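You operate a simulated robot arm through the tools that you are given. There is no shell and no other tool. Be economical: measure what you need, move in short steps, check, and stop when the job is done.

The job below is to be done with a simulated robot arm. You get a single attempt, and the scene is never put back.

Task
Drain the brown tank empty, shut the drain, move the lance to the water can and flush.
Fine: the mist unit stands stopped.
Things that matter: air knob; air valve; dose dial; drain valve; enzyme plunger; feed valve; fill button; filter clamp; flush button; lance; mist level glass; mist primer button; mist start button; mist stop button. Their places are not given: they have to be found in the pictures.

It is judged by the outcome, as a careful person would: the job done as asked, and still so three seconds after it is handed in. It fails if anything else is knocked over, pushed out of place, dropped, spilled or broken.

Robot
A 7-joint arm with a two-finger parallel gripper, fixed in place. Base frame: the origin is at the foot of the arm, x ahead of it, y to its left, z up. Lengths are in mm, angles in rad, forces in N, time in s.
With the tool pointing down near the work surface it reaches from about 100 to 640 mm from the base axis. Its first joint turns from -2.007 to 2.007 rad. Payload 3.91 kg.
The TCP is the grasp point between the finger pads, 30 mm short of the fingertips. In the tool frame z runs along the fingers and y along their closing line. The gripper opens to 110 mm. The fingers are 20 mm wide and 10 mm thick; the gripper's body (48 by 112 mm) begins 55 mm behind the TCP.
Orientation is told as [roll, pitch, yaw] about the base's x, y, z axes, in that order, counted from this pose: with the fingers straight down and closing along the base's y, the tool's x points along the base's -x, its y along +y and its z along -z.

Tools
- The arm moves only by the tool jog_arm. Its argument "deltas" is a list of rows, each an object (a shift or turn left out is 0, a gripper value left out holds the last) with "travel": the shift along the tool's x, y, z in mm, a list of three; "angular": the turn, a rotation vector about the tool's x, y, z in rad, a list of three. In form: [{"travel": [tx, ty, tz], "angular": [rx, ry, rz]}, ...]. A call has 1 to 12 rows; each row is the pose to reach, as a shift and turn from the pose commanded when the call began, along the tool's axes at that moment. "gripper" is the gripper command, from -1 (fully open) to 1 (shut), values between in proportion, set as the call begins (left out, the last holds). Each row takes 0.2 s and may step no farther than 50 mm and 0.15 rad from the row before; otherwise, or with a gripper value out of range, the whole call is refused. A pose out of reach is approached as far as the arm can. The call stops where the force on the tool passes 40 N (or 10 N more than at its start, if that is more) or the arm is blocked; 0.2 s more then pass. The fingers move at their own pace (about 108 mm/s each) and stop on an object; they squeeze with about 31 N. The grip force told is the motor's: it shows also when the fingers shut on nothing. Time passes only in rows, and 0.2 s behind the last, so rows that repeat a pose let the fingers close. It gives the time, the measured TCP pose, the force on the tool (base axes), the opening and the grip force at its end, in the units of the frame above (readings bear some noise), with the torque about the TCP (base axes, N m) and any sound that the robot's microphone picked up.
- Cameras (640 x 400 px; columns grow to the right, rows downward): "scene" is fixed at [221.1, 651, 1222.5]; the picture's right is [-0.88, -0.47, 0.00], its down [-0.17, 0.33, -0.93] and it looks along [0.44, -0.82, -0.37] (base axes); focal length 226 px, centre (320, 200). "wrist" rides on the gripper at [72, 17, -103] in the tool frame; the picture's right is [-0.23, 0.97, 0.00], its down [-0.76, -0.18, -0.62] and it looks along [-0.61, -0.14, 0.78] (tool axes); focal length 222 px, centre (320, 200).
- grab_frame(camera): a new picture of that camera. The clock stands still meanwhile.
- lift_body(by): slides the trunk up (or, below 0, down) by that many mm; the arm rides with it, the base frame stays. It gives what a move gives, with no picture.
- locate(camera, pixels): for up to 12 pixels [column, row] of the newest picture of that camera ("zoom" is the newest enlarged one), the place [x, y, z] in the base frame of the surface seen there, good to about 3 mm. The clock stands still meanwhile.
- inspect(camera, box): a new picture of the part [left, top, right, bottom] of that camera's present view, enlarged. The clock stands still meanwhile.
- hand_in(): hands the job in; it is judged then, once.

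Keep the steps short. Do not move on a guess: measure, check each grasp and each placing, and mend mistakes. In all there are 80 turns and 38 pictures (those below and enlarged ones count). Leave the gripper open and the arm clear of the work at the hand-in unless told otherwise, and finish with a single line.

The tools are called after "Call:" by a JSON object that holds its "method" and its "body". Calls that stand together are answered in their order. jog_arm: Moves the arm, as the interface text tells. Its arguments: {"type":"object","properties":{"deltas":{"type":"array"},"gripper":{"type":"number"}},"required":["deltas"]} The other tools are called the same way: lift_body (by) slides the trunk up or down; grab_frame (camera) takes a picture; locate (camera, pixels) gives the place of the surface under pixels of a picture; inspect (camera, box) takes an enlarged picture of a part of a camera's view; hand_in () hands the job in.

At the start:

```text
time: 0.0
position: [531.2, 2.0, 1267.2]
ee_rot: [0.0, 0.0, 0.0]
ft_force: [0.4, 0.1, -0.1]
moment: [-0.02, -0.01, -0.03]
gripper_width: 110.2
finger_force: 0.0
trunk travel left (down, up): [-700.0, 290.0]
```

scene: 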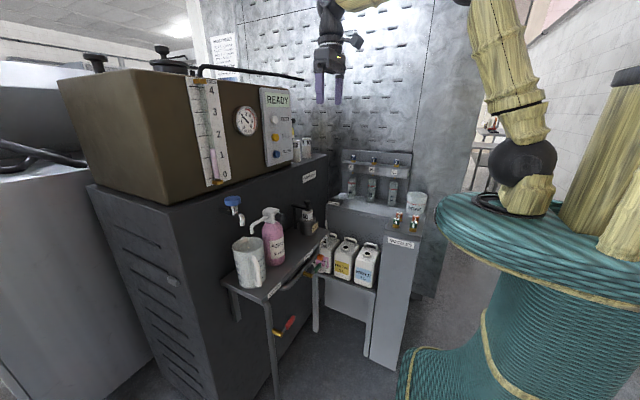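
wrist: 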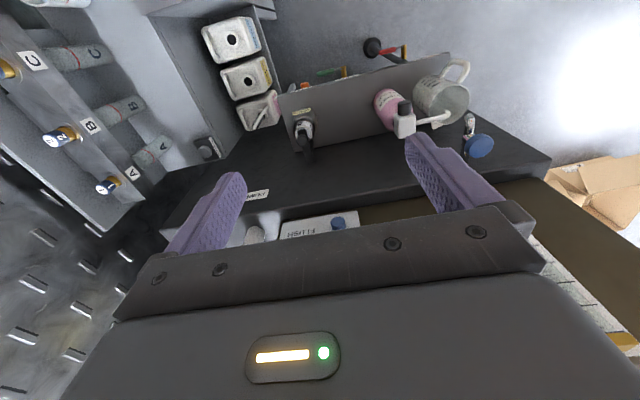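

I start by enlarging the parts of the scene: the tank and panel, the shelf with the cans, and the valves.

Call:
{"method": "inspect", "body": {"camera": "scene", "box": [150, 60, 330, 190]}}

Call:
{"method": "inspect", "body": {"camera": "scene", "box": [210, 180, 390, 340]}}

Call:
{"method": "inspect", "body": {"camera": "scene", "box": [320, 140, 440, 260]}}

```text
3.08 times, centred on (240, 125) of scene
```

zoom: 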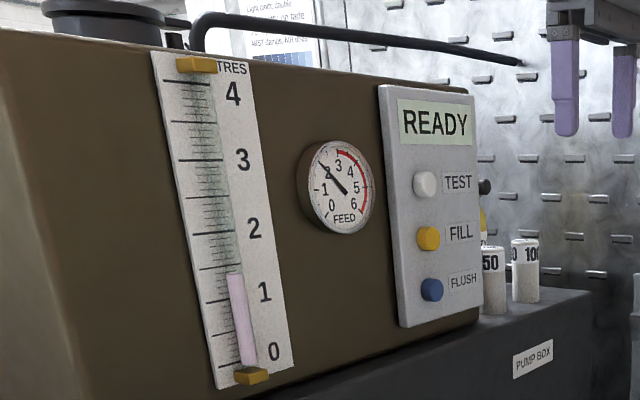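

```text
2.50 times, centred on (300, 260) of scene
```

zoom: 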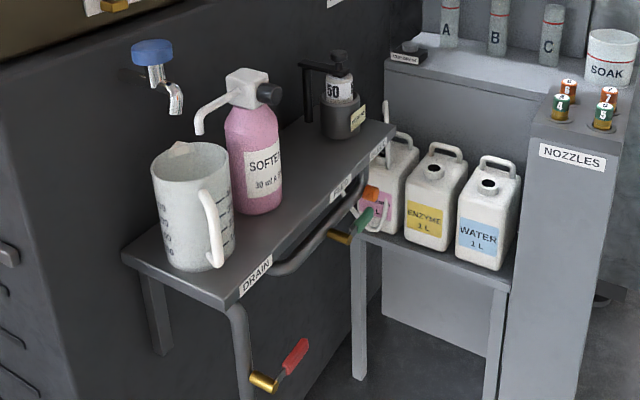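

```text
3.33 times, centred on (380, 200) of scene
```

zoom: 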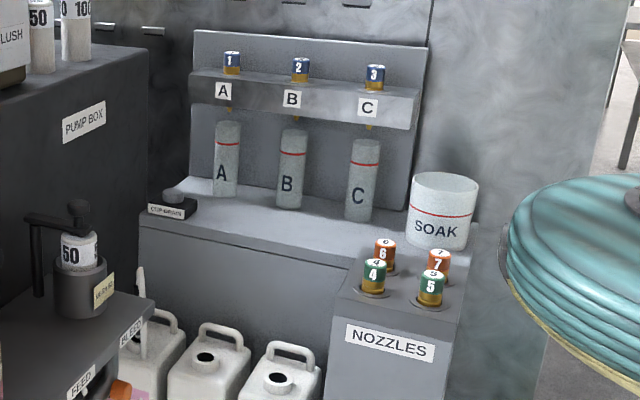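

The tank holds about 1.2 l. The DRAIN label is at the shelf corner, with a red lever below it. I take closer views of the drain, the feed/bleed valves and the cans.

Call:
{"method": "inspect", "body": {"camera": "scene", "box": [300, 225, 390, 295]}}

Call:
{"method": "locate", "body": {"camera": "zoom", "pixels": [[190, 100], [350, 65], [510, 115], [100, 195], [140, 210], [60, 290], [385, 135], [570, 170], [230, 240], [110, 130], [180, 170], [540, 240]]}}

Call:
{"method": "inspect", "body": {"camera": "scene", "box": [250, 270, 330, 350]}}

Call:
{"method": "locate", "body": {"camera": "scene", "pixels": [[276, 333], [285, 330], [291, 321], [294, 317], [266, 295], [272, 340], [276, 136], [277, 153], [275, 118], [215, 184], [250, 285], [234, 205]]}}

```text
5.71 times, centred on (345, 260) of scene
```

zoom: 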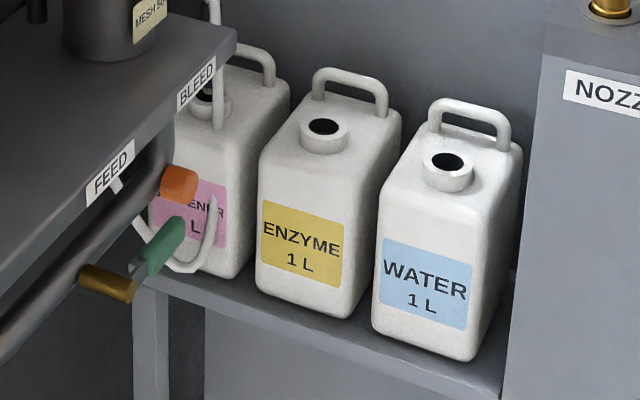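

```text
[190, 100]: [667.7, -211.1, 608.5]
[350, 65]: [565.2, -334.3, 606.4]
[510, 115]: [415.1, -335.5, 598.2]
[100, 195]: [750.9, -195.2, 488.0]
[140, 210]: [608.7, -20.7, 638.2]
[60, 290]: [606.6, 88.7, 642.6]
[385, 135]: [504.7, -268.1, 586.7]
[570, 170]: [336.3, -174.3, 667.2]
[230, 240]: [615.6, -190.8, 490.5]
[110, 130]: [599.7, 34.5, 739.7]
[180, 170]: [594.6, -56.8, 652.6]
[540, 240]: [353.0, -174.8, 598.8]
```

```text
5.00 times, centred on (290, 310) of scene
```

zoom: 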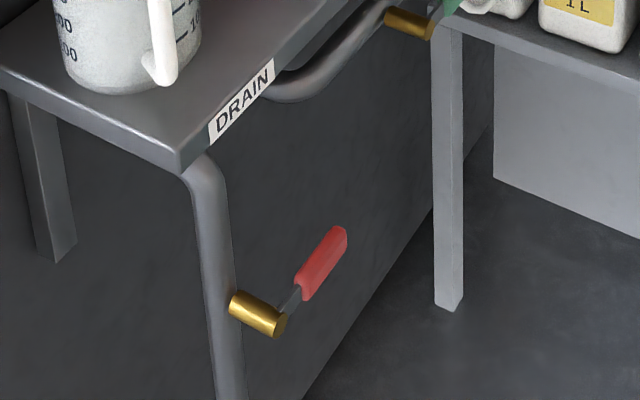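

```text
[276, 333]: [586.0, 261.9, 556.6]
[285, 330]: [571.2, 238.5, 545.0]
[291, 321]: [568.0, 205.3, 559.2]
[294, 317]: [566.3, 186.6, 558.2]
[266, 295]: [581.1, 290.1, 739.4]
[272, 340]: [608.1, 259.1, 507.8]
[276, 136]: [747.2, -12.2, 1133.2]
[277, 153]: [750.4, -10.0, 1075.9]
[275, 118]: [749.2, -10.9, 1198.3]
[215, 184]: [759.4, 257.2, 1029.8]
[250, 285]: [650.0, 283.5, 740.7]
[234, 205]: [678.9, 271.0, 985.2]
```

The red drain lever runs along -y from a pivot near (570, 240, 550), and its pipe is vertical. I enlarge the wrist view to see the lance, the levers and the floor end of the drain.

Call:
{"method": "inspect", "body": {"camera": "wrist", "box": [190, 0, 350, 160]}}

Call:
{"method": "inspect", "body": {"camera": "wrist", "box": [350, 20, 510, 160]}}

Call:
{"method": "locate", "body": {"camera": "wrist", "pixels": [[375, 47], [383, 52], [395, 50], [405, 50], [342, 72], [328, 72], [303, 88], [268, 115], [231, 40], [250, 78], [275, 95], [340, 222]]}}

```text
2.50 times, centred on (270, 80) of wrist
```

zoom: 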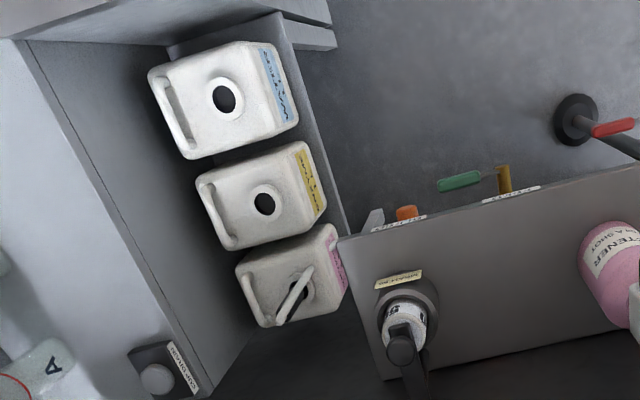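

```text
2.86 times, centred on (430, 90) of wrist
```

zoom: 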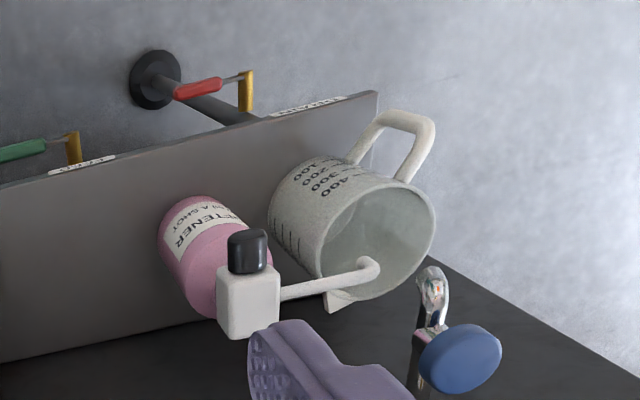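

```text
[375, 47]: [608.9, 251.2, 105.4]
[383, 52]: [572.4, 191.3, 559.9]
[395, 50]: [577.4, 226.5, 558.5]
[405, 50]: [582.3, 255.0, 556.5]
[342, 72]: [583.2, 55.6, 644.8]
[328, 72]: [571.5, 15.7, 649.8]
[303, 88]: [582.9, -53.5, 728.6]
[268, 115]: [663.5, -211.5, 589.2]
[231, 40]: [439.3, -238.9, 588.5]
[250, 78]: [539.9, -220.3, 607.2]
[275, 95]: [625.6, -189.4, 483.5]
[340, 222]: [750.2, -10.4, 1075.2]
```

The drain pipe ends in a floor drain at about (609, 251), and a horizontal lever means it is shut. I'll turn the tool to point along +x so closed fingers can push the lever from either side. I pull back to about (400, 180) while pitching.

Call:
{"method": "jog_arm", "body": {"deltas": [{"travel": [12, 16, 0], "angular": [0, -0.1428, 0]}, {"travel": [24, 32, 0], "angular": [0, -0.2856, 0]}, {"travel": [36, 48, 0], "angular": [0, -0.4284, 0]}, {"travel": [48, 64, 0], "angular": [0, -0.5712, 0]}, {"travel": [60, 80, 0], "angular": [0, -0.714, 0]}, {"travel": [72, 96, 0], "angular": [0, -0.8568, 0]}, {"travel": [84, 112, 0], "angular": [0, -0.9996, 0]}, {"travel": [96, 128, 0], "angular": [0, -1.1424, 0]}, {"travel": [108, 144, 0], "angular": [0, -1.2852, 0]}, {"travel": [120, 160, 0], "angular": [0, -1.428, 0]}, {"travel": [131, 178, 0], "angular": [0, -1.5708, 0]}], "gripper": 1}}

```text
time: 2.4
position: [404.1, 189.7, 1271.7]
ee_rot: [0.328, -1.57, -0.327]
ft_force: [0.2, -0.1, 0.2]
moment: [-0.01, -0.03, 0.02]
gripper_width: 0.0
finger_force: 31.0
out of reach, approached as far as the arm can: row 8, 11
trunk travel left (down, up): [-700.0, 290.0]
```

The pose is about right, with the fingers pointing at +x. Now I lower the trunk in stages, staying at x≈404, well in front of the shelf at x≈583.

Call:
{"method": "lift_body", "body": {"by": -400}}

Call:
{"method": "lift_body", "body": {"by": -230}}

Call:
{"method": "grab_frame", "body": {"camera": "scene"}}

Call:
{"method": "grab_frame", "body": {"camera": "wrist"}}

```text
time: 6.2
position: [404.5, 187.1, 872.4]
ee_rot: [-0.177, -1.569, 0.176]
ft_force: [0.3, -0.2, 0.0]
moment: [-0.01, 0.03, 0.0]
gripper_width: 0.1
finger_force: 31.3
trunk travel left (down, up): [-300.0, 690.0]
```

```text
time: 8.7
position: [404.7, 189.5, 641.7]
ee_rot: [-0.196, -1.569, 0.194]
ft_force: [0.2, 0.5, -0.6]
moment: [0.0, 0.02, -0.01]
gripper_width: 0.0
finger_force: 30.9
trunk travel left (down, up): [-70.0, 920.0]
```

```text
28 pictures are left
```

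scene: 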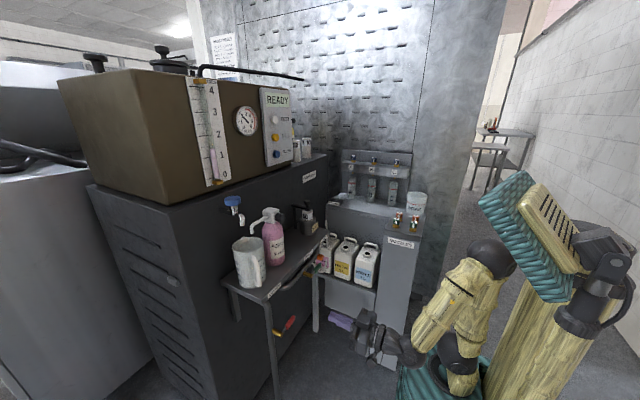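

```text
27 pictures are left
```

wrist: 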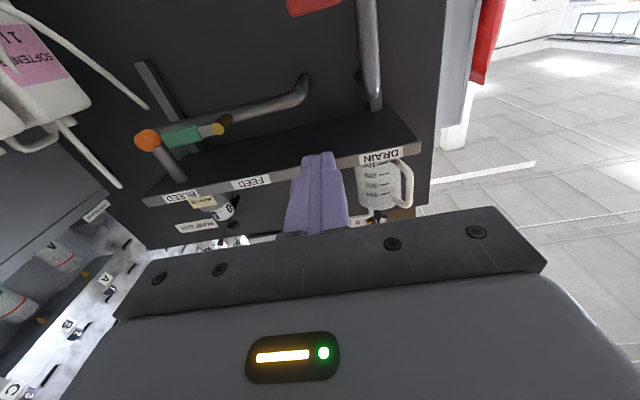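

The wrist view shows the red lever at the top (315, 3), pointing to -y. I move to just above the lever, at about (555, 200, 592).

Call:
{"method": "jog_arm", "body": {"deltas": [{"travel": [25, 8, 25]}, {"travel": [48, 10, 60]}, {"travel": [48, 10, 105]}, {"travel": [48, 10, 150]}]}}

Call:
{"method": "inspect", "body": {"camera": "scene", "box": [250, 270, 350, 360]}}

```text
time: 9.7
position: [552.9, 198.0, 592.9]
ee_rot: [-0.9, -1.569, 0.901]
ft_force: [-0.5, -0.6, 0.3]
moment: [0.03, -0.01, 0.03]
gripper_width: 0.0
finger_force: 30.9
trunk travel left (down, up): [-70.0, 920.0]
```

```text
4.44 times, centred on (300, 315) of scene
```

zoom: 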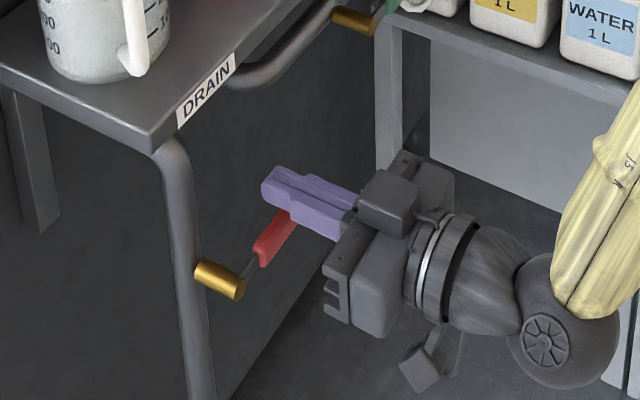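

The fingers are over the lever's end. I push down a little first, to test which way it turns.

Call:
{"method": "jog_arm", "body": {"deltas": [{"travel": [12, 1, 0]}, {"travel": [24, 2, 0]}, {"travel": [33, 0, 0]}, {"travel": [42, -0.5, 0]}]}}

```text
time: 10.7
position: [554.2, 197.2, 550.8]
ee_rot: [-0.073, -1.568, 0.072]
ft_force: [0.6, 0.7, 0.2]
moment: [-0.01, -0.01, -0.03]
gripper_width: 0.1
finger_force: 31.0
trunk travel left (down, up): [-70.0, 920.0]
```

There is no resistance, so I look to see whether the lever moved.

Call:
{"method": "inspect", "body": {"camera": "scene", "box": [250, 270, 350, 360]}}

```text
4.44 times, centred on (300, 315) of scene
```

zoom: 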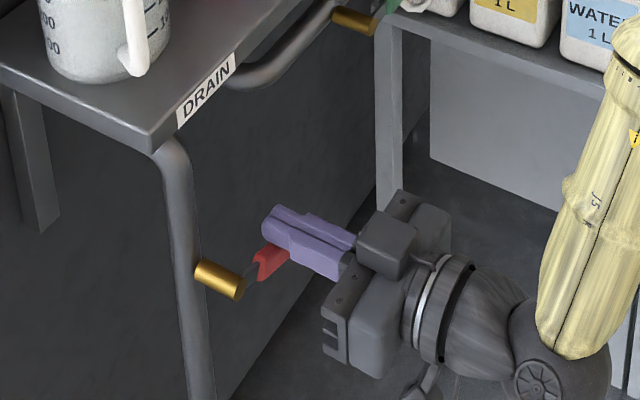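

The lever has tipped down under the fingers and turns easily. I carry on along the arc.

Call:
{"method": "jog_arm", "body": {"deltas": [{"travel": [9, 1.5, 0]}, {"travel": [18, 4, 0]}, {"travel": [26, 9, 0]}, {"travel": [34, 14, 0]}, {"travel": [40, 21, 0]}, {"travel": [45, 28, 0]}, {"travel": [49, 37, 0]}]}}

Call:
{"method": "inspect", "body": {"camera": "scene", "box": [250, 270, 350, 360]}}

Call:
{"method": "inspect", "body": {"camera": "scene", "box": [170, 70, 310, 190]}}

```text
time: 12.2
position: [553.5, 235.7, 502.6]
ee_rot: [-0.399, -1.567, 0.396]
ft_force: [0.3, -2.3, 1.4]
moment: [0.01, 0.0, -0.03]
gripper_width: 0.0
finger_force: 30.8
trunk travel left (down, up): [-70.0, 920.0]
```

```text
4.44 times, centred on (300, 315) of scene
```

zoom: 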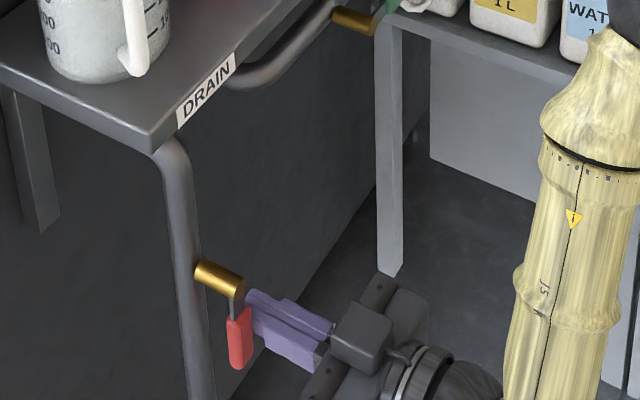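

```text
3.33 times, centred on (240, 130) of scene
```

zoom: 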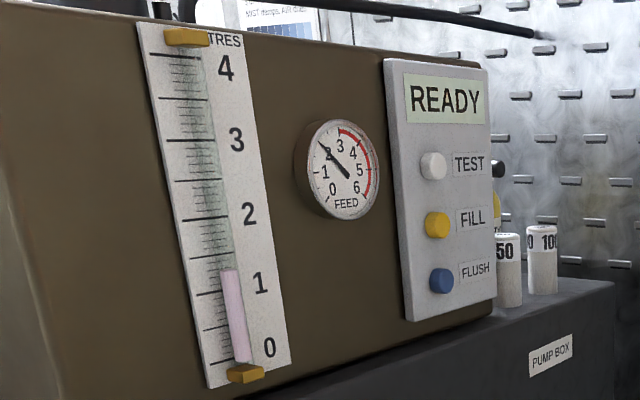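

The lever is vertical and the level is starting to fall. I pull the fingers back, shift to the lever's +y side for the later return stroke, and let time pass.

Call:
{"method": "jog_arm", "body": {"deltas": [{"travel": [0, -5, -40]}, {"travel": [0, -5, -70]}, {"travel": [0, 25, -70]}, {"travel": [0, 44, -70]}, {"travel": [0, 44, -70]}, {"travel": [0, 44, -70]}, {"travel": [0, 44, -70]}, {"travel": [0, 44, -70]}, {"travel": [0, 44, -70]}, {"travel": [0, 44, -70]}, {"travel": [0, 44, -70]}, {"travel": [0, 44, -70]}]}}

Call:
{"method": "jog_arm", "body": {"deltas": [{"travel": [0, 0, 0]}, {"travel": [0, 0, 0]}, {"travel": [0, 0, 0]}, {"travel": [0, 0, 0]}, {"travel": [0, 0, 0]}, {"travel": [0, 0, 0]}, {"travel": [0, 0, 0]}, {"travel": [0, 0, 0]}, {"travel": [0, 0, 0]}, {"travel": [0, 0, 0]}, {"travel": [0, 0, 0]}, {"travel": [0, 0, 0]}]}}

Call:
{"method": "grab_frame", "body": {"camera": "scene"}}

Call:
{"method": "inspect", "body": {"camera": "scene", "box": [170, 70, 310, 190]}}

```text
time: 14.8
position: [485.2, 279.2, 503.0]
ee_rot: [-0.281, -1.569, 0.28]
ft_force: [-0.4, 0.6, 0.5]
moment: [0.0, 0.01, 0.0]
gripper_width: 0.2
finger_force: 31.6
trunk travel left (down, up): [-70.0, 920.0]
```

```text
time: 17.4
position: [484.7, 279.8, 503.2]
ee_rot: [-0.277, -1.569, 0.277]
ft_force: [-0.3, 0.7, -0.4]
moment: [0.01, 0.0, -0.01]
gripper_width: 0.0
finger_force: 31.3
trunk travel left (down, up): [-70.0, 920.0]
```

```text
22 pictures are left
```

scene: 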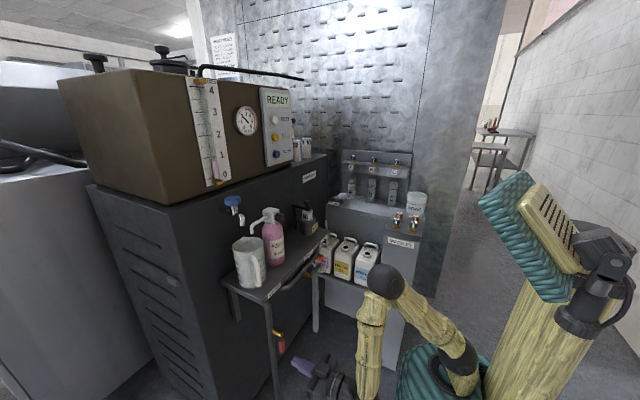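

```text
3.33 times, centred on (240, 130) of scene
```

zoom: 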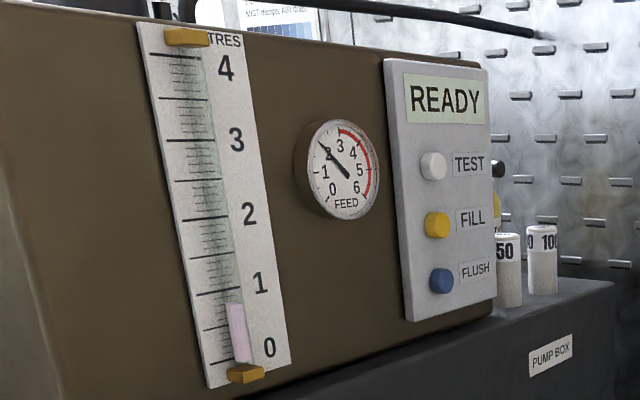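

The level fell from about 1.3 to 0.8 l in 5 s. I wait roughly 13 s more.

Call:
{"method": "jog_arm", "body": {"deltas": [{"travel": [0, 0, 0]}, {"travel": [0, 0, 0]}, {"travel": [0, 0, 0]}, {"travel": [0, 0, 0]}, {"travel": [0, 0, 0]}, {"travel": [0, 0, 0]}, {"travel": [0, 0, 0]}, {"travel": [0, 0, 0]}, {"travel": [0, 0, 0]}, {"travel": [0, 0, 0]}, {"travel": [0, 0, 0]}, {"travel": [0, 0, 0]}]}}

Call:
{"method": "jog_arm", "body": {"deltas": [{"travel": [0, 0, 0]}, {"travel": [0, 0, 0]}, {"travel": [0, 0, 0]}, {"travel": [0, 0, 0]}, {"travel": [0, 0, 0]}, {"travel": [0, 0, 0]}, {"travel": [0, 0, 0]}, {"travel": [0, 0, 0]}, {"travel": [0, 0, 0]}, {"travel": [0, 0, 0]}, {"travel": [0, 0, 0]}, {"travel": [0, 0, 0]}]}}

Call:
{"method": "jog_arm", "body": {"deltas": [{"travel": [0, 0, 0]}, {"travel": [0, 0, 0]}, {"travel": [0, 0, 0]}, {"travel": [0, 0, 0]}, {"travel": [0, 0, 0]}, {"travel": [0, 0, 0]}, {"travel": [0, 0, 0]}, {"travel": [0, 0, 0]}, {"travel": [0, 0, 0]}, {"travel": [0, 0, 0]}, {"travel": [0, 0, 0]}, {"travel": [0, 0, 0]}]}}

Call:
{"method": "jog_arm", "body": {"deltas": [{"travel": [0, 0, 0]}, {"travel": [0, 0, 0]}, {"travel": [0, 0, 0]}, {"travel": [0, 0, 0]}, {"travel": [0, 0, 0]}, {"travel": [0, 0, 0]}, {"travel": [0, 0, 0]}, {"travel": [0, 0, 0]}, {"travel": [0, 0, 0]}, {"travel": [0, 0, 0]}, {"travel": [0, 0, 0]}, {"travel": [0, 0, 0]}]}}

Call:
{"method": "jog_arm", "body": {"deltas": [{"travel": [0, 0, 0]}, {"travel": [0, 0, 0]}, {"travel": [0, 0, 0]}, {"travel": [0, 0, 0]}, {"travel": [0, 0, 0]}, {"travel": [0, 0, 0]}, {"travel": [0, 0, 0]}, {"travel": [0, 0, 0]}, {"travel": [0, 0, 0]}, {"travel": [0, 0, 0]}, {"travel": [0, 0, 0]}, {"travel": [0, 0, 0]}]}}

Call:
{"method": "inspect", "body": {"camera": "scene", "box": [170, 70, 310, 190]}}

```text
time: 20.1
position: [484.5, 278.9, 503.4]
ee_rot: [-0.29, -1.57, 0.289]
ft_force: [0.0, 0.2, 0.5]
moment: [0.01, 0.0, 0.03]
gripper_width: 0.1
finger_force: 30.6
trunk travel left (down, up): [-70.0, 920.0]
```

```text
time: 22.6
position: [483.9, 279.0, 503.4]
ee_rot: [-0.277, -1.569, 0.277]
ft_force: [1.0, 0.3, 0.7]
moment: [0.02, 0.0, -0.02]
gripper_width: 0.0
finger_force: 31.1
trunk travel left (down, up): [-70.0, 920.0]
```

```text
time: 25.2
position: [484.2, 278.7, 503.9]
ee_rot: [-0.271, -1.568, 0.267]
ft_force: [-0.5, -0.1, -0.1]
moment: [-0.02, 0.02, 0.0]
gripper_width: 0.1
finger_force: 30.6
trunk travel left (down, up): [-70.0, 920.0]
```

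```text
time: 27.9
position: [484.8, 277.8, 504.1]
ee_rot: [-0.267, -1.568, 0.268]
ft_force: [-0.6, -0.8, 0.2]
moment: [0.0, 0.02, 0.03]
gripper_width: 0.0
finger_force: 30.5
trunk travel left (down, up): [-70.0, 920.0]
```

```text
time: 30.4
position: [485.3, 278.5, 504.3]
ee_rot: [-0.283, -1.57, 0.282]
ft_force: [-0.7, -0.3, 0.4]
moment: [0.0, 0.0, 0.01]
gripper_width: 0.0
finger_force: 31.1
trunk travel left (down, up): [-70.0, 920.0]
```

```text
3.33 times, centred on (240, 130) of scene
```

zoom: 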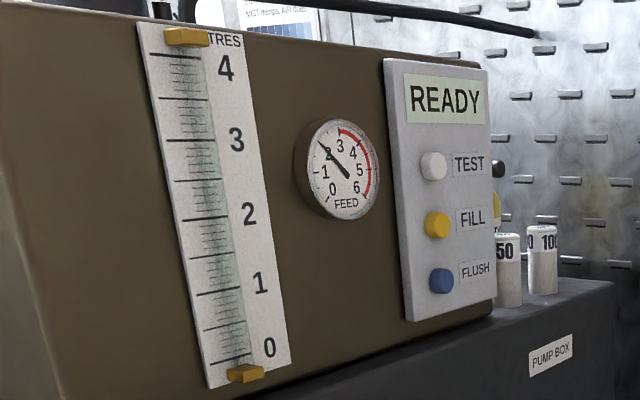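

The sight glass reads empty. Now I bring the fingers in on the +y side of the lever and swing it back along the arc to horizontal.

Call:
{"method": "jog_arm", "body": {"deltas": [{"travel": [0, 3, 35]}, {"travel": [0, 3, 70]}, {"travel": [2, -13, 70]}, {"travel": [4, -31, 70]}, {"travel": [3, -41, 70]}, {"travel": [1, -49, 70]}, {"travel": [-4, -57, 70]}, {"travel": [-9, -64, 70]}, {"travel": [-16, -71, 70]}, {"travel": [-23, -75, 70]}, {"travel": [-29, -78, 70]}, {"travel": [-33, -79, 70]}]}}

Call:
{"method": "inspect", "body": {"camera": "scene", "box": [250, 270, 350, 360]}}

```text
time: 33.0
position: [553.2, 199.7, 531.3]
ee_rot: [-0.233, -1.559, 0.238]
ft_force: [0.2, 6.3, -25.2]
moment: [-0.1, 0.32, 0.22]
gripper_width: 0.0
finger_force: 30.1
trunk travel left (down, up): [-70.0, 920.0]
```

```text
4.44 times, centred on (300, 315) of scene
```

zoom: 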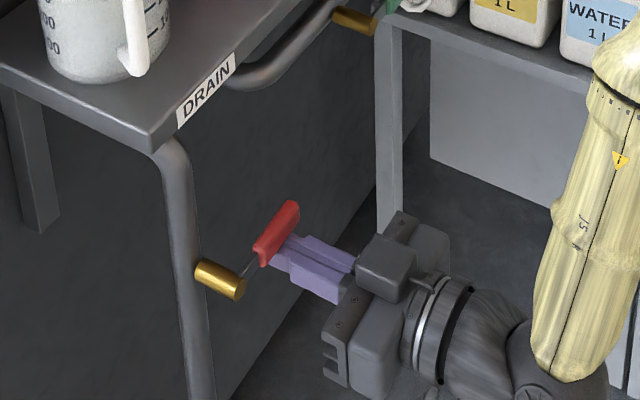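

The lever is back against its closed stop, horizontal as at the start, with a 25 N push. I ease off, retract, and raise the trunk.

Call:
{"method": "jog_arm", "body": {"deltas": [{"travel": [8, -1, 0]}, {"travel": [14, -1, -10]}, {"travel": [14, -1, -55]}, {"travel": [14, -1, -100]}, {"travel": [14, -1, -140]}]}}

Call:
{"method": "lift_body", "body": {"by": 450}}

```text
time: 34.2
position: [430.9, 223.4, 527.0]
ee_rot: [-0.66, -1.57, 0.656]
ft_force: [-0.2, 0.3, 0.4]
moment: [0.0, -0.02, 0.01]
gripper_width: 0.0
finger_force: 31.7
out of reach, approached as far as the arm can: row 4, 5
trunk travel left (down, up): [-70.0, 920.0]
```

```text
refused: 450 is not a number from -400 to 400
```

The arm is clear of the lever at x≈431. I raise the trunk by 400.

Call:
{"method": "lift_body", "body": {"by": 400}}

Call:
{"method": "inspect", "body": {"camera": "scene", "box": [260, 210, 340, 350]}}

```text
time: 38.1
position: [431.6, 223.3, 926.8]
ee_rot: [-0.15, -1.569, 0.147]
ft_force: [-1.5, -0.1, -0.6]
moment: [-0.01, 0.03, 0.01]
gripper_width: 0.3
finger_force: 31.4
trunk travel left (down, up): [-470.0, 520.0]
```

```text
2.86 times, centred on (300, 280) of scene
```

zoom: 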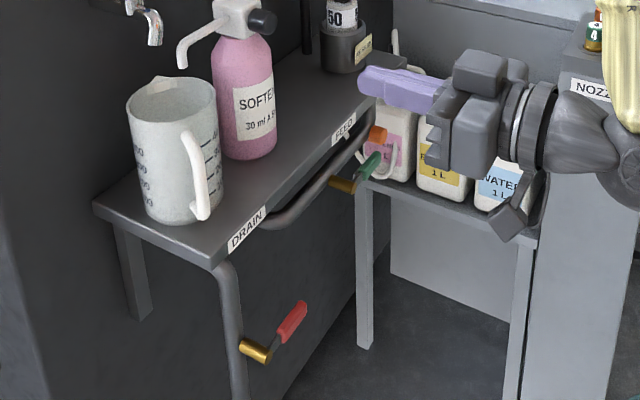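

The drain is shut. Now I turn the tool to point down and shift to about (385, -130, 927) to look at the cans.

Call:
{"method": "jog_arm", "body": {"deltas": [{"travel": [0, -32, -4], "angular": [0, 0.1428, 0]}, {"travel": [0, -64, -8], "angular": [0, 0.2856, 0]}, {"travel": [0, -96, -12], "angular": [0, 0.4284, 0]}, {"travel": [0, -128, -16], "angular": [0, 0.5712, 0]}, {"travel": [0, -160, -20], "angular": [0, 0.714, 0]}, {"travel": [0, -192, -24], "angular": [0, 0.8568, 0]}, {"travel": [0, -224, -28], "angular": [0, 0.9996, 0]}, {"travel": [0, -256, -32], "angular": [0, 1.1424, 0]}, {"travel": [0, -288, -36], "angular": [0, 1.2852, 0]}, {"travel": [0, -320, -40], "angular": [0, 1.428, 0]}, {"travel": [0, -350, -45], "angular": [0, 1.5708, 0]}], "gripper": -1}}

Call:
{"method": "grab_frame", "body": {"camera": "wrist"}}

```text
time: 40.5
position: [360.5, -103.5, 939.0]
ee_rot: [-0.003, 0.005, -0.002]
ft_force: [-0.5, 0.9, -0.8]
moment: [-0.04, 0.04, 0.02]
gripper_width: 110.0
finger_force: 0.0
out of reach, approached as far as the arm can: row 1, 2, 3, 4, 5, 11
trunk travel left (down, up): [-470.0, 520.0]
```

```text
17 pictures are left
```

wrist: 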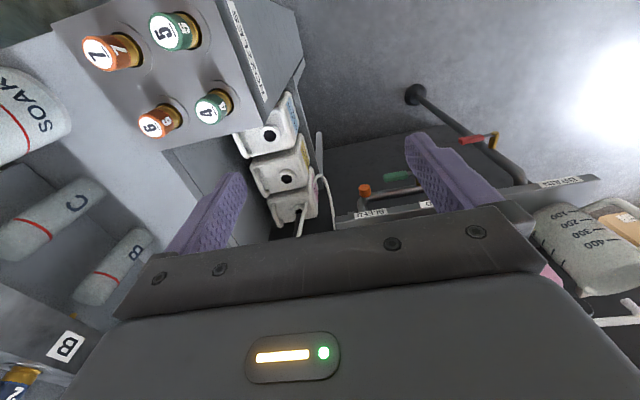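

I see the three cans at (270–295, 130–210) with the lance in the far one. I enlarge and measure.

Call:
{"method": "inspect", "body": {"camera": "wrist", "box": [230, 90, 350, 240]}}

Call:
{"method": "locate", "body": {"camera": "wrist", "pixels": [[299, 233], [301, 224], [303, 215], [304, 209], [292, 205], [270, 135], [265, 128], [278, 140], [286, 178], [325, 185], [333, 220], [240, 145]]}}

```text
2.67 times, centred on (290, 165) of wrist
```

zoom: 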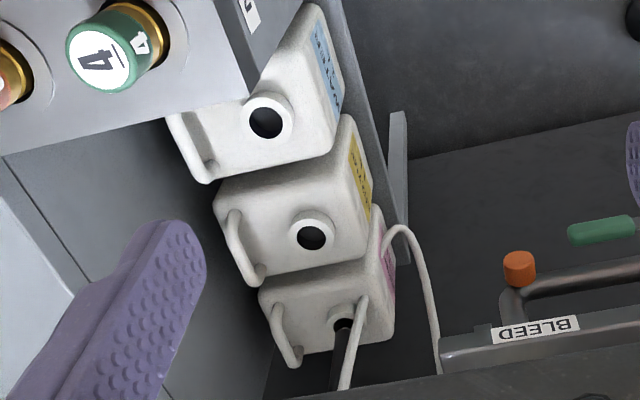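

```text
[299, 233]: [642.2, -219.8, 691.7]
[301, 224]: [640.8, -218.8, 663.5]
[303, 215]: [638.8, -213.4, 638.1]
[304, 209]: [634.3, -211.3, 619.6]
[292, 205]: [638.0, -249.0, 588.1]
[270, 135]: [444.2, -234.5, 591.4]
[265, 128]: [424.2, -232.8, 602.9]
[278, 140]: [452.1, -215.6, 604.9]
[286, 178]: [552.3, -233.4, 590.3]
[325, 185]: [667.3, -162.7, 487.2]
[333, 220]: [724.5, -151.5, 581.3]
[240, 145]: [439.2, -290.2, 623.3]
```

The lance is a rod in the softener can near (640, -225) with a white hose hanging from it. I move closer for a clear view of its top.

Call:
{"method": "jog_arm", "body": {"deltas": [{"travel": [-45, -10, 0]}, {"travel": [-90, -20, 0]}, {"travel": [-135, -30, 0]}, {"travel": [-165, -40, 0]}]}}

Call:
{"method": "grab_frame", "body": {"camera": "wrist"}}

```text
time: 41.5
position: [382.4, -87.4, 962.7]
ee_rot: [0.0, 0.001, -0.004]
ft_force: [-0.1, 0.9, -0.9]
moment: [0.01, -0.02, 0.01]
gripper_width: 110.1
finger_force: 0.1
out of reach, approached as far as the arm can: row 1, 2, 3, 4
trunk travel left (down, up): [-470.0, 520.0]
```

```text
15 pictures are left
```

wrist: 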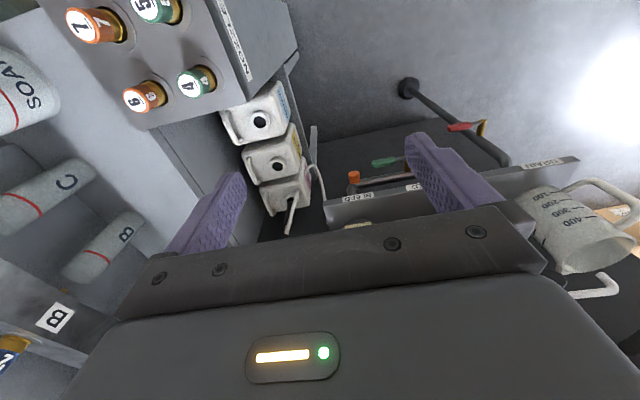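

The arm did not reach the commanded pose. I look at the arm's configuration.

Call:
{"method": "grab_frame", "body": {"camera": "scene"}}

Call:
{"method": "jog_arm", "body": {"deltas": [{"travel": [0, 0, 20]}, {"travel": [0, 0, 40]}]}}

```text
14 pictures are left
```

scene: 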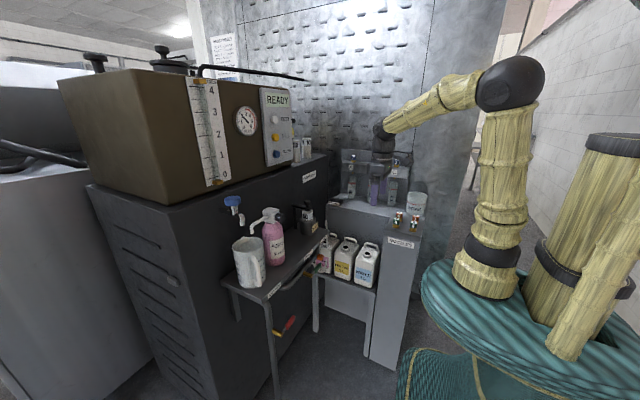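

```text
time: 42.1
position: [370.0, -83.8, 930.6]
ee_rot: [0.001, 0.0, -0.003]
ft_force: [-0.3, 0.2, -0.7]
moment: [0.0, -0.01, -0.02]
gripper_width: 109.9
finger_force: 0.0
out of reach, approached as far as the arm can: row 1, 2
trunk travel left (down, up): [-470.0, 520.0]
```

The elbow is folded high, so the arm seems stuck against a joint limit. I go back toward a pose like the starting one (higher and centred) to free it.

Call:
{"method": "jog_arm", "body": {"deltas": [{"travel": [0, 20, -35]}, {"travel": [0, 40, -70]}, {"travel": [0, 60, -105]}, {"travel": [0, 80, -110]}]}}

```text
time: 43.1
position: [371.7, -6.6, 1041.7]
ee_rot: [0.003, 0.001, -0.005]
ft_force: [0.4, -0.8, 0.1]
moment: [0.02, -0.04, 0.01]
gripper_width: 109.9
finger_force: 0.1
trunk travel left (down, up): [-470.0, 520.0]
```

Commands are relative to the reached pose, and the arm is now free. I move forward to x≈530.

Call:
{"method": "jog_arm", "body": {"deltas": [{"travel": [-45, 0, 0]}, {"travel": [-90, 0, 0]}, {"travel": [-135, 0, 0]}, {"travel": [-160, 0, 0]}]}}

```text
time: 44.1
position: [442.9, 15.7, 1042.0]
ee_rot: [0.0, 0.001, -0.003]
ft_force: [-0.9, -0.5, -0.5]
moment: [-0.04, -0.03, -0.01]
gripper_width: 110.2
finger_force: 0.1
out of reach, approached as far as the arm can: row 2, 3, 4
trunk travel left (down, up): [-470.0, 520.0]
```

Still limited at x≈443, so a wrist joint limit is likely. I test whether turning the tool about its axis frees it.

Call:
{"method": "jog_arm", "body": {"deltas": [{"travel": [0, 0, 0], "angular": [0, 0, 0.15]}, {"travel": [0, 0, 0], "angular": [0, 0, 0.3]}, {"travel": [-30, 0, 0], "angular": [0, 0, 0.4]}, {"travel": [-60, 0, 0], "angular": [0, 0, 0.5]}, {"travel": [-90, 0, 0], "angular": [0, 0, 0.5]}]}}

Call:
{"method": "grab_frame", "body": {"camera": "scene"}}

```text
time: 45.3
position: [397.5, -82.3, 1025.4]
ee_rot: [0.005, 0.001, -0.495]
ft_force: [0.0, -0.4, -0.1]
moment: [0.01, 0.01, -0.04]
gripper_width: 109.8
finger_force: 0.0
out of reach, approached as far as the arm can: row 2, 3, 4, 5
trunk travel left (down, up): [-470.0, 520.0]
```

```text
13 pictures are left
```

scene: 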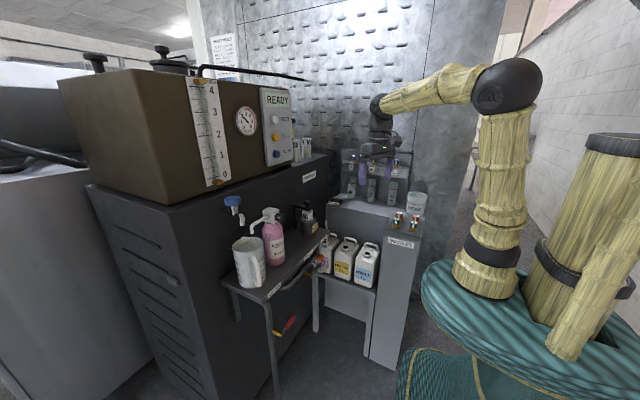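

Turning that way made it worse. I try the other way, back past zero to about +0.5 yaw, and see whether the arm follows freely.

Call:
{"method": "jog_arm", "body": {"deltas": [{"angular": [0, 0, -0.15]}, {"angular": [0, 0, -0.3]}, {"angular": [0, 0, -0.45]}, {"angular": [0, 0, -0.6]}, {"angular": [0, 0, -0.75]}, {"angular": [0, 0, -0.9]}, {"angular": [0, 0, -1.0]}]}}

Call:
{"method": "jog_arm", "body": {"deltas": [{"travel": [-40, 0, 0]}, {"travel": [-80, 0, 0]}, {"travel": [-120, 0, 0]}]}}

```text
time: 46.9
position: [398.2, -83.5, 1026.1]
ee_rot: [0.0, 0.0, 0.498]
ft_force: [0.4, 0.8, 0.0]
moment: [0.02, 0.0, -0.02]
gripper_width: 109.7
finger_force: 0.1
trunk travel left (down, up): [-470.0, 520.0]
```

```text
time: 47.7
position: [436.8, -4.0, 1033.3]
ee_rot: [-0.001, 0.002, 0.496]
ft_force: [0.6, -0.2, -0.3]
moment: [0.0, 0.01, -0.01]
gripper_width: 109.9
finger_force: 0.0
out of reach, approached as far as the arm can: row 1, 2, 3
trunk travel left (down, up): [-470.0, 520.0]
```

The yaw turns freely, but the radius stays limited to about 440, with the upper arm stuck. I draw the arm inwards and turn yaw back to zero to let the joints re-centre, then try outwards again.

Call:
{"method": "jog_arm", "body": {"deltas": [{"travel": [40, 0, 0], "angular": [0, 0, 0.15]}, {"travel": [80, 0, 10], "angular": [0, 0, 0.3]}, {"travel": [120, 0, 30], "angular": [0, 0, 0.4]}, {"travel": [150, 40, 50], "angular": [0, 0, 0.5]}, {"travel": [150, 80, 80], "angular": [0, 0, 0.5]}, {"travel": [150, 100, 100], "angular": [0, 0, 0.5]}]}}

Call:
{"method": "jog_arm", "body": {"deltas": [{"travel": [-45, 0, 0]}, {"travel": [-90, 0, 0]}, {"travel": [-135, 0, 0]}, {"travel": [-180, 0, 0]}, {"travel": [-220, 0, 0]}]}}

```text
refused: row 4 steps farther than a row can; nothing moved
```

```text
time: 48.9
position: [455.4, 94.2, 1035.5]
ee_rot: [-0.002, -0.001, 0.498]
ft_force: [0.1, -0.3, 0.0]
moment: [0.0, -0.01, 0.0]
gripper_width: 110.2
finger_force: 0.1
out of reach, approached as far as the arm can: row 1, 2, 3, 4, 5
trunk travel left (down, up): [-470.0, 520.0]
```

The reachable radius grows towards +y, so the elbow plane is twisted that way. I swing out to +y at this height, extend there, then plan to swing back at the larger radius.

Call:
{"method": "jog_arm", "body": {"deltas": [{"travel": [15, 40, 0], "angular": [0, 0, 0.15]}, {"travel": [20, 85, 0], "angular": [0, 0, 0.3]}, {"travel": [20, 130, 0], "angular": [0, 0, 0.4]}, {"travel": [20, 175, 0], "angular": [0, 0, 0.5]}, {"travel": [20, 220, 0], "angular": [0, 0, 0.5]}]}}

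Call:
{"method": "jog_arm", "body": {"deltas": [{"travel": [-45, 0, 0]}, {"travel": [-90, 0, 0]}, {"travel": [-135, 0, 0]}, {"travel": [-170, 0, 0]}]}}

```text
time: 50.1
position: [385.3, 108.8, 1019.4]
ee_rot: [0.03, 0.003, 0.042]
ft_force: [0.4, 0.3, -0.4]
moment: [0.01, 0.02, -0.02]
gripper_width: 110.2
finger_force: 0.2
out of reach, approached as far as the arm can: row 3, 4, 5
trunk travel left (down, up): [-470.0, 520.0]
```

```text
time: 51.1
position: [454.4, 100.7, 1019.8]
ee_rot: [0.032, 0.0, 0.048]
ft_force: [0.0, -0.2, -0.4]
moment: [-0.04, 0.02, 0.0]
gripper_width: 109.8
finger_force: 0.0
out of reach, approached as far as the arm can: row 2, 3, 4
trunk travel left (down, up): [-470.0, 520.0]
```

The arm is limited in +y too. I take a picture and measure the elbow and forearm to understand the joint state.

Call:
{"method": "grab_frame", "body": {"camera": "scene"}}

Call:
{"method": "locate", "body": {"camera": "scene", "pixels": [[510, 85], [500, 140], [493, 245], [460, 90], [430, 100], [400, 110], [383, 108], [485, 280], [385, 140], [560, 200], [500, 200], [620, 200]]}}

```text
12 pictures are left
```

scene: 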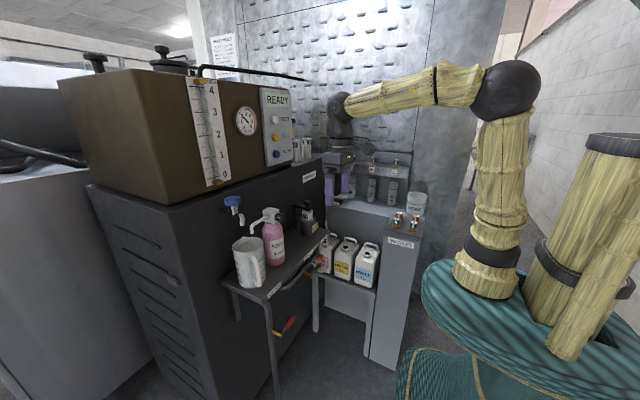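

```text
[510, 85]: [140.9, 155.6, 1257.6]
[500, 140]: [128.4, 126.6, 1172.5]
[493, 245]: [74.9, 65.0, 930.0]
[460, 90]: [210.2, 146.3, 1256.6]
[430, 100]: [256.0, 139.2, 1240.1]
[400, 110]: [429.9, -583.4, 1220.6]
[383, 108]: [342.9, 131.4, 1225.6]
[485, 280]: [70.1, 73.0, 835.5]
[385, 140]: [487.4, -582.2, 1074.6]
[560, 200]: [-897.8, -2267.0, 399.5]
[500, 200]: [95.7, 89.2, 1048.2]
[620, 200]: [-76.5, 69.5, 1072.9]
```

The elbow sits near (115, 105, 1255), which fits a flipped wrist with a roll joint at its limit. Pointing the tool forward (+x) suits the vertical lance and the buttons anyway, so I pitch forward again here at safe height.

Call:
{"method": "jog_arm", "body": {"deltas": [{"travel": [10, -8, 0], "angular": [0, -0.1428, 0]}, {"travel": [20, -16, 0], "angular": [0, -0.2856, 0]}, {"travel": [25, -24, 0], "angular": [0, -0.4284, 0]}, {"travel": [30, -32, 0], "angular": [0, -0.5712, 0]}, {"travel": [30, -40, 0], "angular": [0, -0.714, 0]}, {"travel": [30, -48, 0], "angular": [0, -0.8568, 0]}, {"travel": [30, -56, 0], "angular": [0, -0.9996, 0]}, {"travel": [30, -64, 0], "angular": [0, -1.1424, 0]}, {"travel": [30, -72, 0], "angular": [0, -1.2852, 0]}, {"travel": [30, -80, 0], "angular": [0, -1.428, 0]}, {"travel": [30, -88, 0], "angular": [0, -1.5708, 0]}]}}

Call:
{"method": "jog_arm", "body": {"deltas": [{"angular": [0, 0, 0.15]}, {"angular": [0, 0, 0.3]}, {"angular": [0, 0, 0.45]}, {"angular": [0, 0, 0.6]}, {"angular": [0, 0, 0.75]}, {"angular": [0, 0, 0.9]}, {"angular": [0, 0, 1.05]}, {"angular": [0, 0, 1.2]}, {"angular": [0, 0, 1.35]}, {"angular": [0, 0, 1.5]}]}}

```text
time: 53.5
position: [479.3, -1.7, 1069.0]
ee_rot: [1.491, -1.541, -1.496]
ft_force: [1.0, 7.8, 1.2]
moment: [0.0, 0.0, -0.54]
gripper_width: 110.3
finger_force: 0.1
out of reach, approached as far as the arm can: row 7, 8, 9, 10, 11
trunk travel left (down, up): [-470.0, 520.0]
```

```text
time: 55.7
position: [502.0, 44.0, 1255.3]
ee_rot: [1.476, -0.116, -1.514]
ft_force: [0.8, -0.4, -0.7]
moment: [0.01, -0.01, 0.06]
gripper_width: 110.2
finger_force: 0.0
out of reach, approached as far as the arm can: row 2, 3, 4, 5, 6, 7, 8, 9, 10
trunk travel left (down, up): [-470.0, 520.0]
```

The tool now points along +x with its x-axis toward +y, so half the roll is done, but it drifted up to z 1255. I continue rolling 90° so the wrist camera ends up above the fingers.

Call:
{"method": "jog_arm", "body": {"deltas": [{"angular": [0, 0, 0.15]}, {"angular": [0, 0, 0.3]}, {"angular": [0, 0, 0.45]}, {"angular": [0, 0, 0.6]}, {"angular": [0, 0, 0.75]}, {"angular": [0, 0, 0.9]}, {"angular": [0, 0, 1.05]}, {"angular": [0, 0, 1.2]}, {"angular": [0, 0, 1.35]}, {"angular": [0, 0, 1.5]}, {"angular": [0, 0, 1.6]}]}}

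```text
time: 58.1
position: [501.9, 43.1, 1244.5]
ee_rot: [0.65, 1.431, -2.441]
ft_force: [-0.1, -0.1, -0.8]
moment: [-0.03, 0.0, 0.01]
gripper_width: 109.8
finger_force: 0.0
out of reach, approached as far as the arm can: row 1
trunk travel left (down, up): [-470.0, 520.0]
```

The camera is now on top, with the tool forward and only slightly tilted. I level it and move toward about (450, -100, 950) to look at the lance.

Call:
{"method": "jog_arm", "body": {"deltas": [{"travel": [-37, 14, -3], "angular": [-0.012, 0.026, 0.022]}, {"travel": [-74, 28, -6], "angular": [-0.024, 0.052, 0.045]}, {"travel": [-111, 42, -9], "angular": [-0.036, 0.08, 0.067]}, {"travel": [-148, 56, -12], "angular": [-0.045, 0.106, 0.09]}, {"travel": [-185, 70, -15], "angular": [-0.045, 0.106, 0.09]}, {"travel": [-222, 84, -18], "angular": [-0.045, 0.106, 0.09]}, {"travel": [-259, 98, -21], "angular": [-0.045, 0.106, 0.09]}, {"travel": [-295, 112, -25], "angular": [-0.045, 0.106, 0.09]}]}}

Call:
{"method": "grab_frame", "body": {"camera": "wrist"}}

```text
time: 59.9
position: [492.3, -104.2, 1017.1]
ee_rot: [2.929, 1.557, -0.21]
ft_force: [0.5, 0.2, 0.5]
moment: [-0.01, 0.01, 0.02]
gripper_width: 110.2
finger_force: 0.0
out of reach, approached as far as the arm can: row 1, 2, 6, 7, 8
trunk travel left (down, up): [-470.0, 520.0]
```

```text
11 pictures are left
```

wrist: 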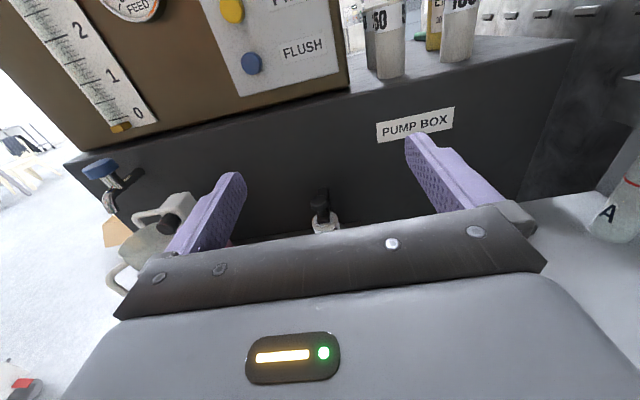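

From this pose the gripper hides the cans. Tilting the tool 45° downward puts the camera looking straight down, so I do that near (470, -165, 960).

Call:
{"method": "jog_arm", "body": {"deltas": [{"travel": [-10, 10, -4], "angular": [0, -0.13, 0]}, {"travel": [-20, 20, -8], "angular": [0, -0.26, 0]}, {"travel": [-30, 30, -12], "angular": [0, -0.39, 0]}, {"travel": [-40, 40, -16], "angular": [0, -0.52, 0]}, {"travel": [-50, 50, -20], "angular": [0, -0.65, 0]}, {"travel": [-55, 60, -22], "angular": [0, -0.785, 0]}]}}

Call:
{"method": "grab_frame", "body": {"camera": "wrist"}}

```text
time: 61.3
position: [471.9, -165.5, 961.2]
ee_rot: [0.005, 0.798, -3.137]
ft_force: [-0.9, -0.2, -0.2]
moment: [-0.02, -0.01, 0.0]
gripper_width: 110.1
finger_force: 0.1
out of reach, approached as far as the arm can: row 2, 3, 4, 5
trunk travel left (down, up): [-470.0, 520.0]
```

```text
10 pictures are left
```

wrist: 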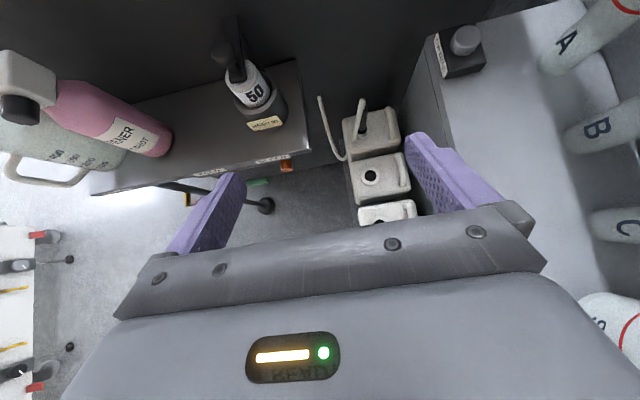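

Now I have a clear top view: the lance is at (362, 115), and its hose runs from its top to (320, 100). I enlarge and measure.

Call:
{"method": "inspect", "body": {"camera": "wrist", "box": [300, 80, 430, 230]}}

Call:
{"method": "locate", "body": {"camera": "zoom", "pixels": [[301, 55], [304, 85], [306, 112], [308, 130], [105, 55], [130, 150], [325, 262], [400, 130], [300, 232], [345, 255], [355, 365], [160, 205]]}}

```text
2.67 times, centred on (365, 155) of wrist
```

zoom: 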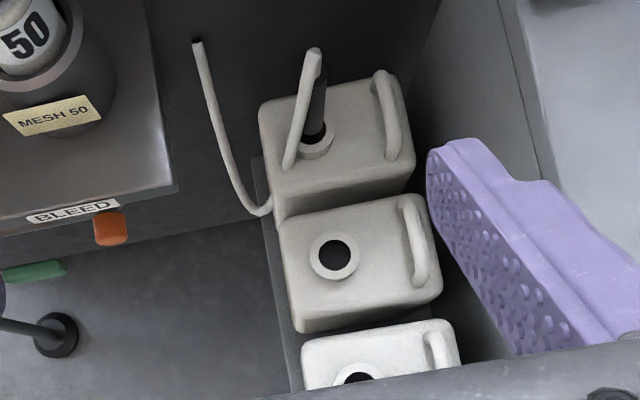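

```text
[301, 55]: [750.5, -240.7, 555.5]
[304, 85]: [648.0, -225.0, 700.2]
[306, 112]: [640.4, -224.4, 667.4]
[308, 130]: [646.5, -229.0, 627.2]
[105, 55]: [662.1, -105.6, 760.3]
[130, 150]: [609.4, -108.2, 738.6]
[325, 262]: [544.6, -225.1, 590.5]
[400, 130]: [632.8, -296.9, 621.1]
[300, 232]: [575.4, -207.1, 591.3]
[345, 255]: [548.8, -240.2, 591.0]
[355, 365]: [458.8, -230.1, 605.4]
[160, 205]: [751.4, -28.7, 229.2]
```

I measure the black rod of the lance, its top, and the hose path.

Call:
{"method": "locate", "body": {"camera": "zoom", "pixels": [[315, 52], [319, 70], [319, 90], [317, 110], [315, 126], [292, 150], [197, 45], [215, 110], [262, 210], [334, 255], [355, 380], [395, 130]]}}

```text
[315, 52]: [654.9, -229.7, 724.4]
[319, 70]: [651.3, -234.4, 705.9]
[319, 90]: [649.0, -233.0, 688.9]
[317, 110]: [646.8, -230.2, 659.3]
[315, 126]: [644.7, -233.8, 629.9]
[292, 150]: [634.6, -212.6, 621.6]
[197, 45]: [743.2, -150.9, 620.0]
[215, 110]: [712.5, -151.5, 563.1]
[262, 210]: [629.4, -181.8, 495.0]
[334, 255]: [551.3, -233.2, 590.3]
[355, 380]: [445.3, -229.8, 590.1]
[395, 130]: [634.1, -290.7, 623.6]
```

The rod stands at about (651, -233), showing from z 615 to 720. The hose hangs on its near side, and the water hole is near (446, -230). I'll use this 45° tilt, yawed -0.4 rad, with the fingers about 50 mm open, and go to a standoff at about (585, -205, 756).

Call:
{"method": "jog_arm", "body": {"deltas": [{"travel": [-11, 7, 37], "angular": [-0.0716, 0, 0.0698]}, {"travel": [-23, 13, 75], "angular": [-0.143, 0, 0.1396]}, {"travel": [-34, 20, 112], "angular": [-0.2148, 0, 0.2094]}, {"travel": [-45, 26, 149], "angular": [-0.2864, 0, 0.2792]}, {"travel": [-57, 33, 187], "angular": [-0.2864, 0, 0.2792]}, {"travel": [-68, 39.5, 224], "angular": [-0.2864, 0, 0.2792]}], "gripper": 0.05}}

Call:
{"method": "grab_frame", "body": {"camera": "wrist"}}

```text
time: 62.7
position: [489.2, -190.6, 874.0]
ee_rot: [0.002, 0.799, 2.746]
ft_force: [-0.2, 0.4, 0.4]
moment: [0.0, 0.0, 0.0]
gripper_width: 52.0
finger_force: 0.2
out of reach, approached as far as the arm can: row 3, 4, 5, 6
trunk travel left (down, up): [-470.0, 520.0]
```

```text
8 pictures are left
```

wrist: 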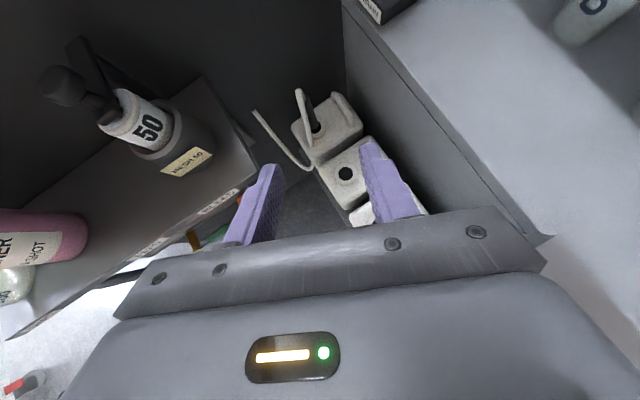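

The arm is stopped at z 874, r 525. It seems limited downward relative to the trunk, so I lower the trunk by 115 and then move forward level.

Call:
{"method": "lift_body", "body": {"by": -115}}

Call:
{"method": "jog_arm", "body": {"deltas": [{"travel": [16, -6, 16]}, {"travel": [32, -12, 33]}, {"travel": [49, -18, 51]}, {"travel": [66, -24, 68]}]}}

```text
time: 64.1
position: [488.0, -189.4, 757.8]
ee_rot: [0.004, 0.8, 2.747]
ft_force: [0.8, 0.1, 0.2]
moment: [-0.01, -0.03, -0.01]
gripper_width: 52.1
finger_force: 0.0
trunk travel left (down, up): [-355.0, 635.0]
```

```text
time: 65.1
position: [527.0, -196.3, 803.1]
ee_rot: [0.001, 0.799, 2.748]
ft_force: [-0.8, 0.5, 0.2]
moment: [-0.02, -0.01, 0.0]
gripper_width: 52.4
finger_force: 0.0
out of reach, approached as far as the arm can: row 1, 2, 3, 4
trunk travel left (down, up): [-355.0, 635.0]
```

The arm slides up along some boundary as it goes forward. I take one scene picture and measure the links to see which joint is limiting.

Call:
{"method": "grab_frame", "body": {"camera": "scene"}}

```text
7 pictures are left
```

scene: 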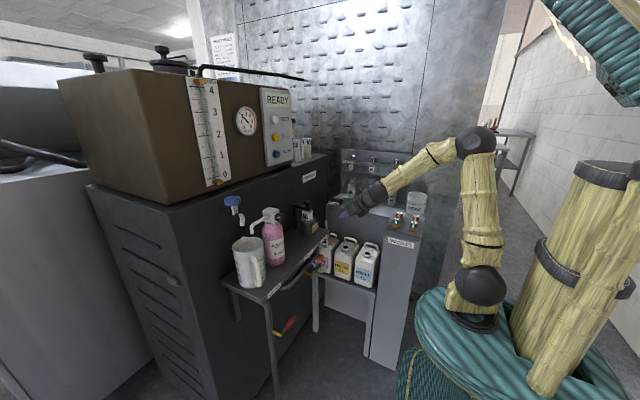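

In the picture the forearm and tool are in a straight line, so the wrist is stuck at its zero bend in the flipped branch. To unflip it I'll go up to free space, tilt the tool above the forearm line, then swing it half a turn around the forearm axis. First I go up and clear.

Call:
{"method": "lift_body", "body": {"by": 230}}

Call:
{"method": "jog_arm", "body": {"deltas": [{"travel": [0, -35, -20]}, {"travel": [0, -70, -40]}, {"travel": [0, -105, -60]}, {"travel": [0, -140, -60]}, {"travel": [19, -140, -62], "angular": [0, 0.1, 0]}, {"travel": [39, -140, -64], "angular": [0, 0.2, 0]}, {"travel": [59, -140, -69], "angular": [0, 0.3, 0]}, {"travel": [78, -140, -76], "angular": [0, 0.4, 0]}, {"travel": [96, -140, -84], "angular": [0, 0.5, 0]}]}}

```text
time: 67.6
position: [526.4, -196.1, 1032.5]
ee_rot: [0.004, 0.799, 2.745]
ft_force: [0.0, 0.4, 0.0]
moment: [-0.01, 0.02, 0.01]
gripper_width: 52.3
finger_force: 0.0
trunk travel left (down, up): [-585.0, 405.0]
```

```text
time: 69.6
position: [580.4, -73.0, 1162.7]
ee_rot: [0.005, 1.301, 2.752]
ft_force: [-0.1, 0.6, -0.1]
moment: [-0.03, 0.01, -0.01]
gripper_width: 52.2
finger_force: 0.2
out of reach, approached as far as the arm can: row 4, 5, 6, 7, 8, 9
trunk travel left (down, up): [-585.0, 405.0]
```

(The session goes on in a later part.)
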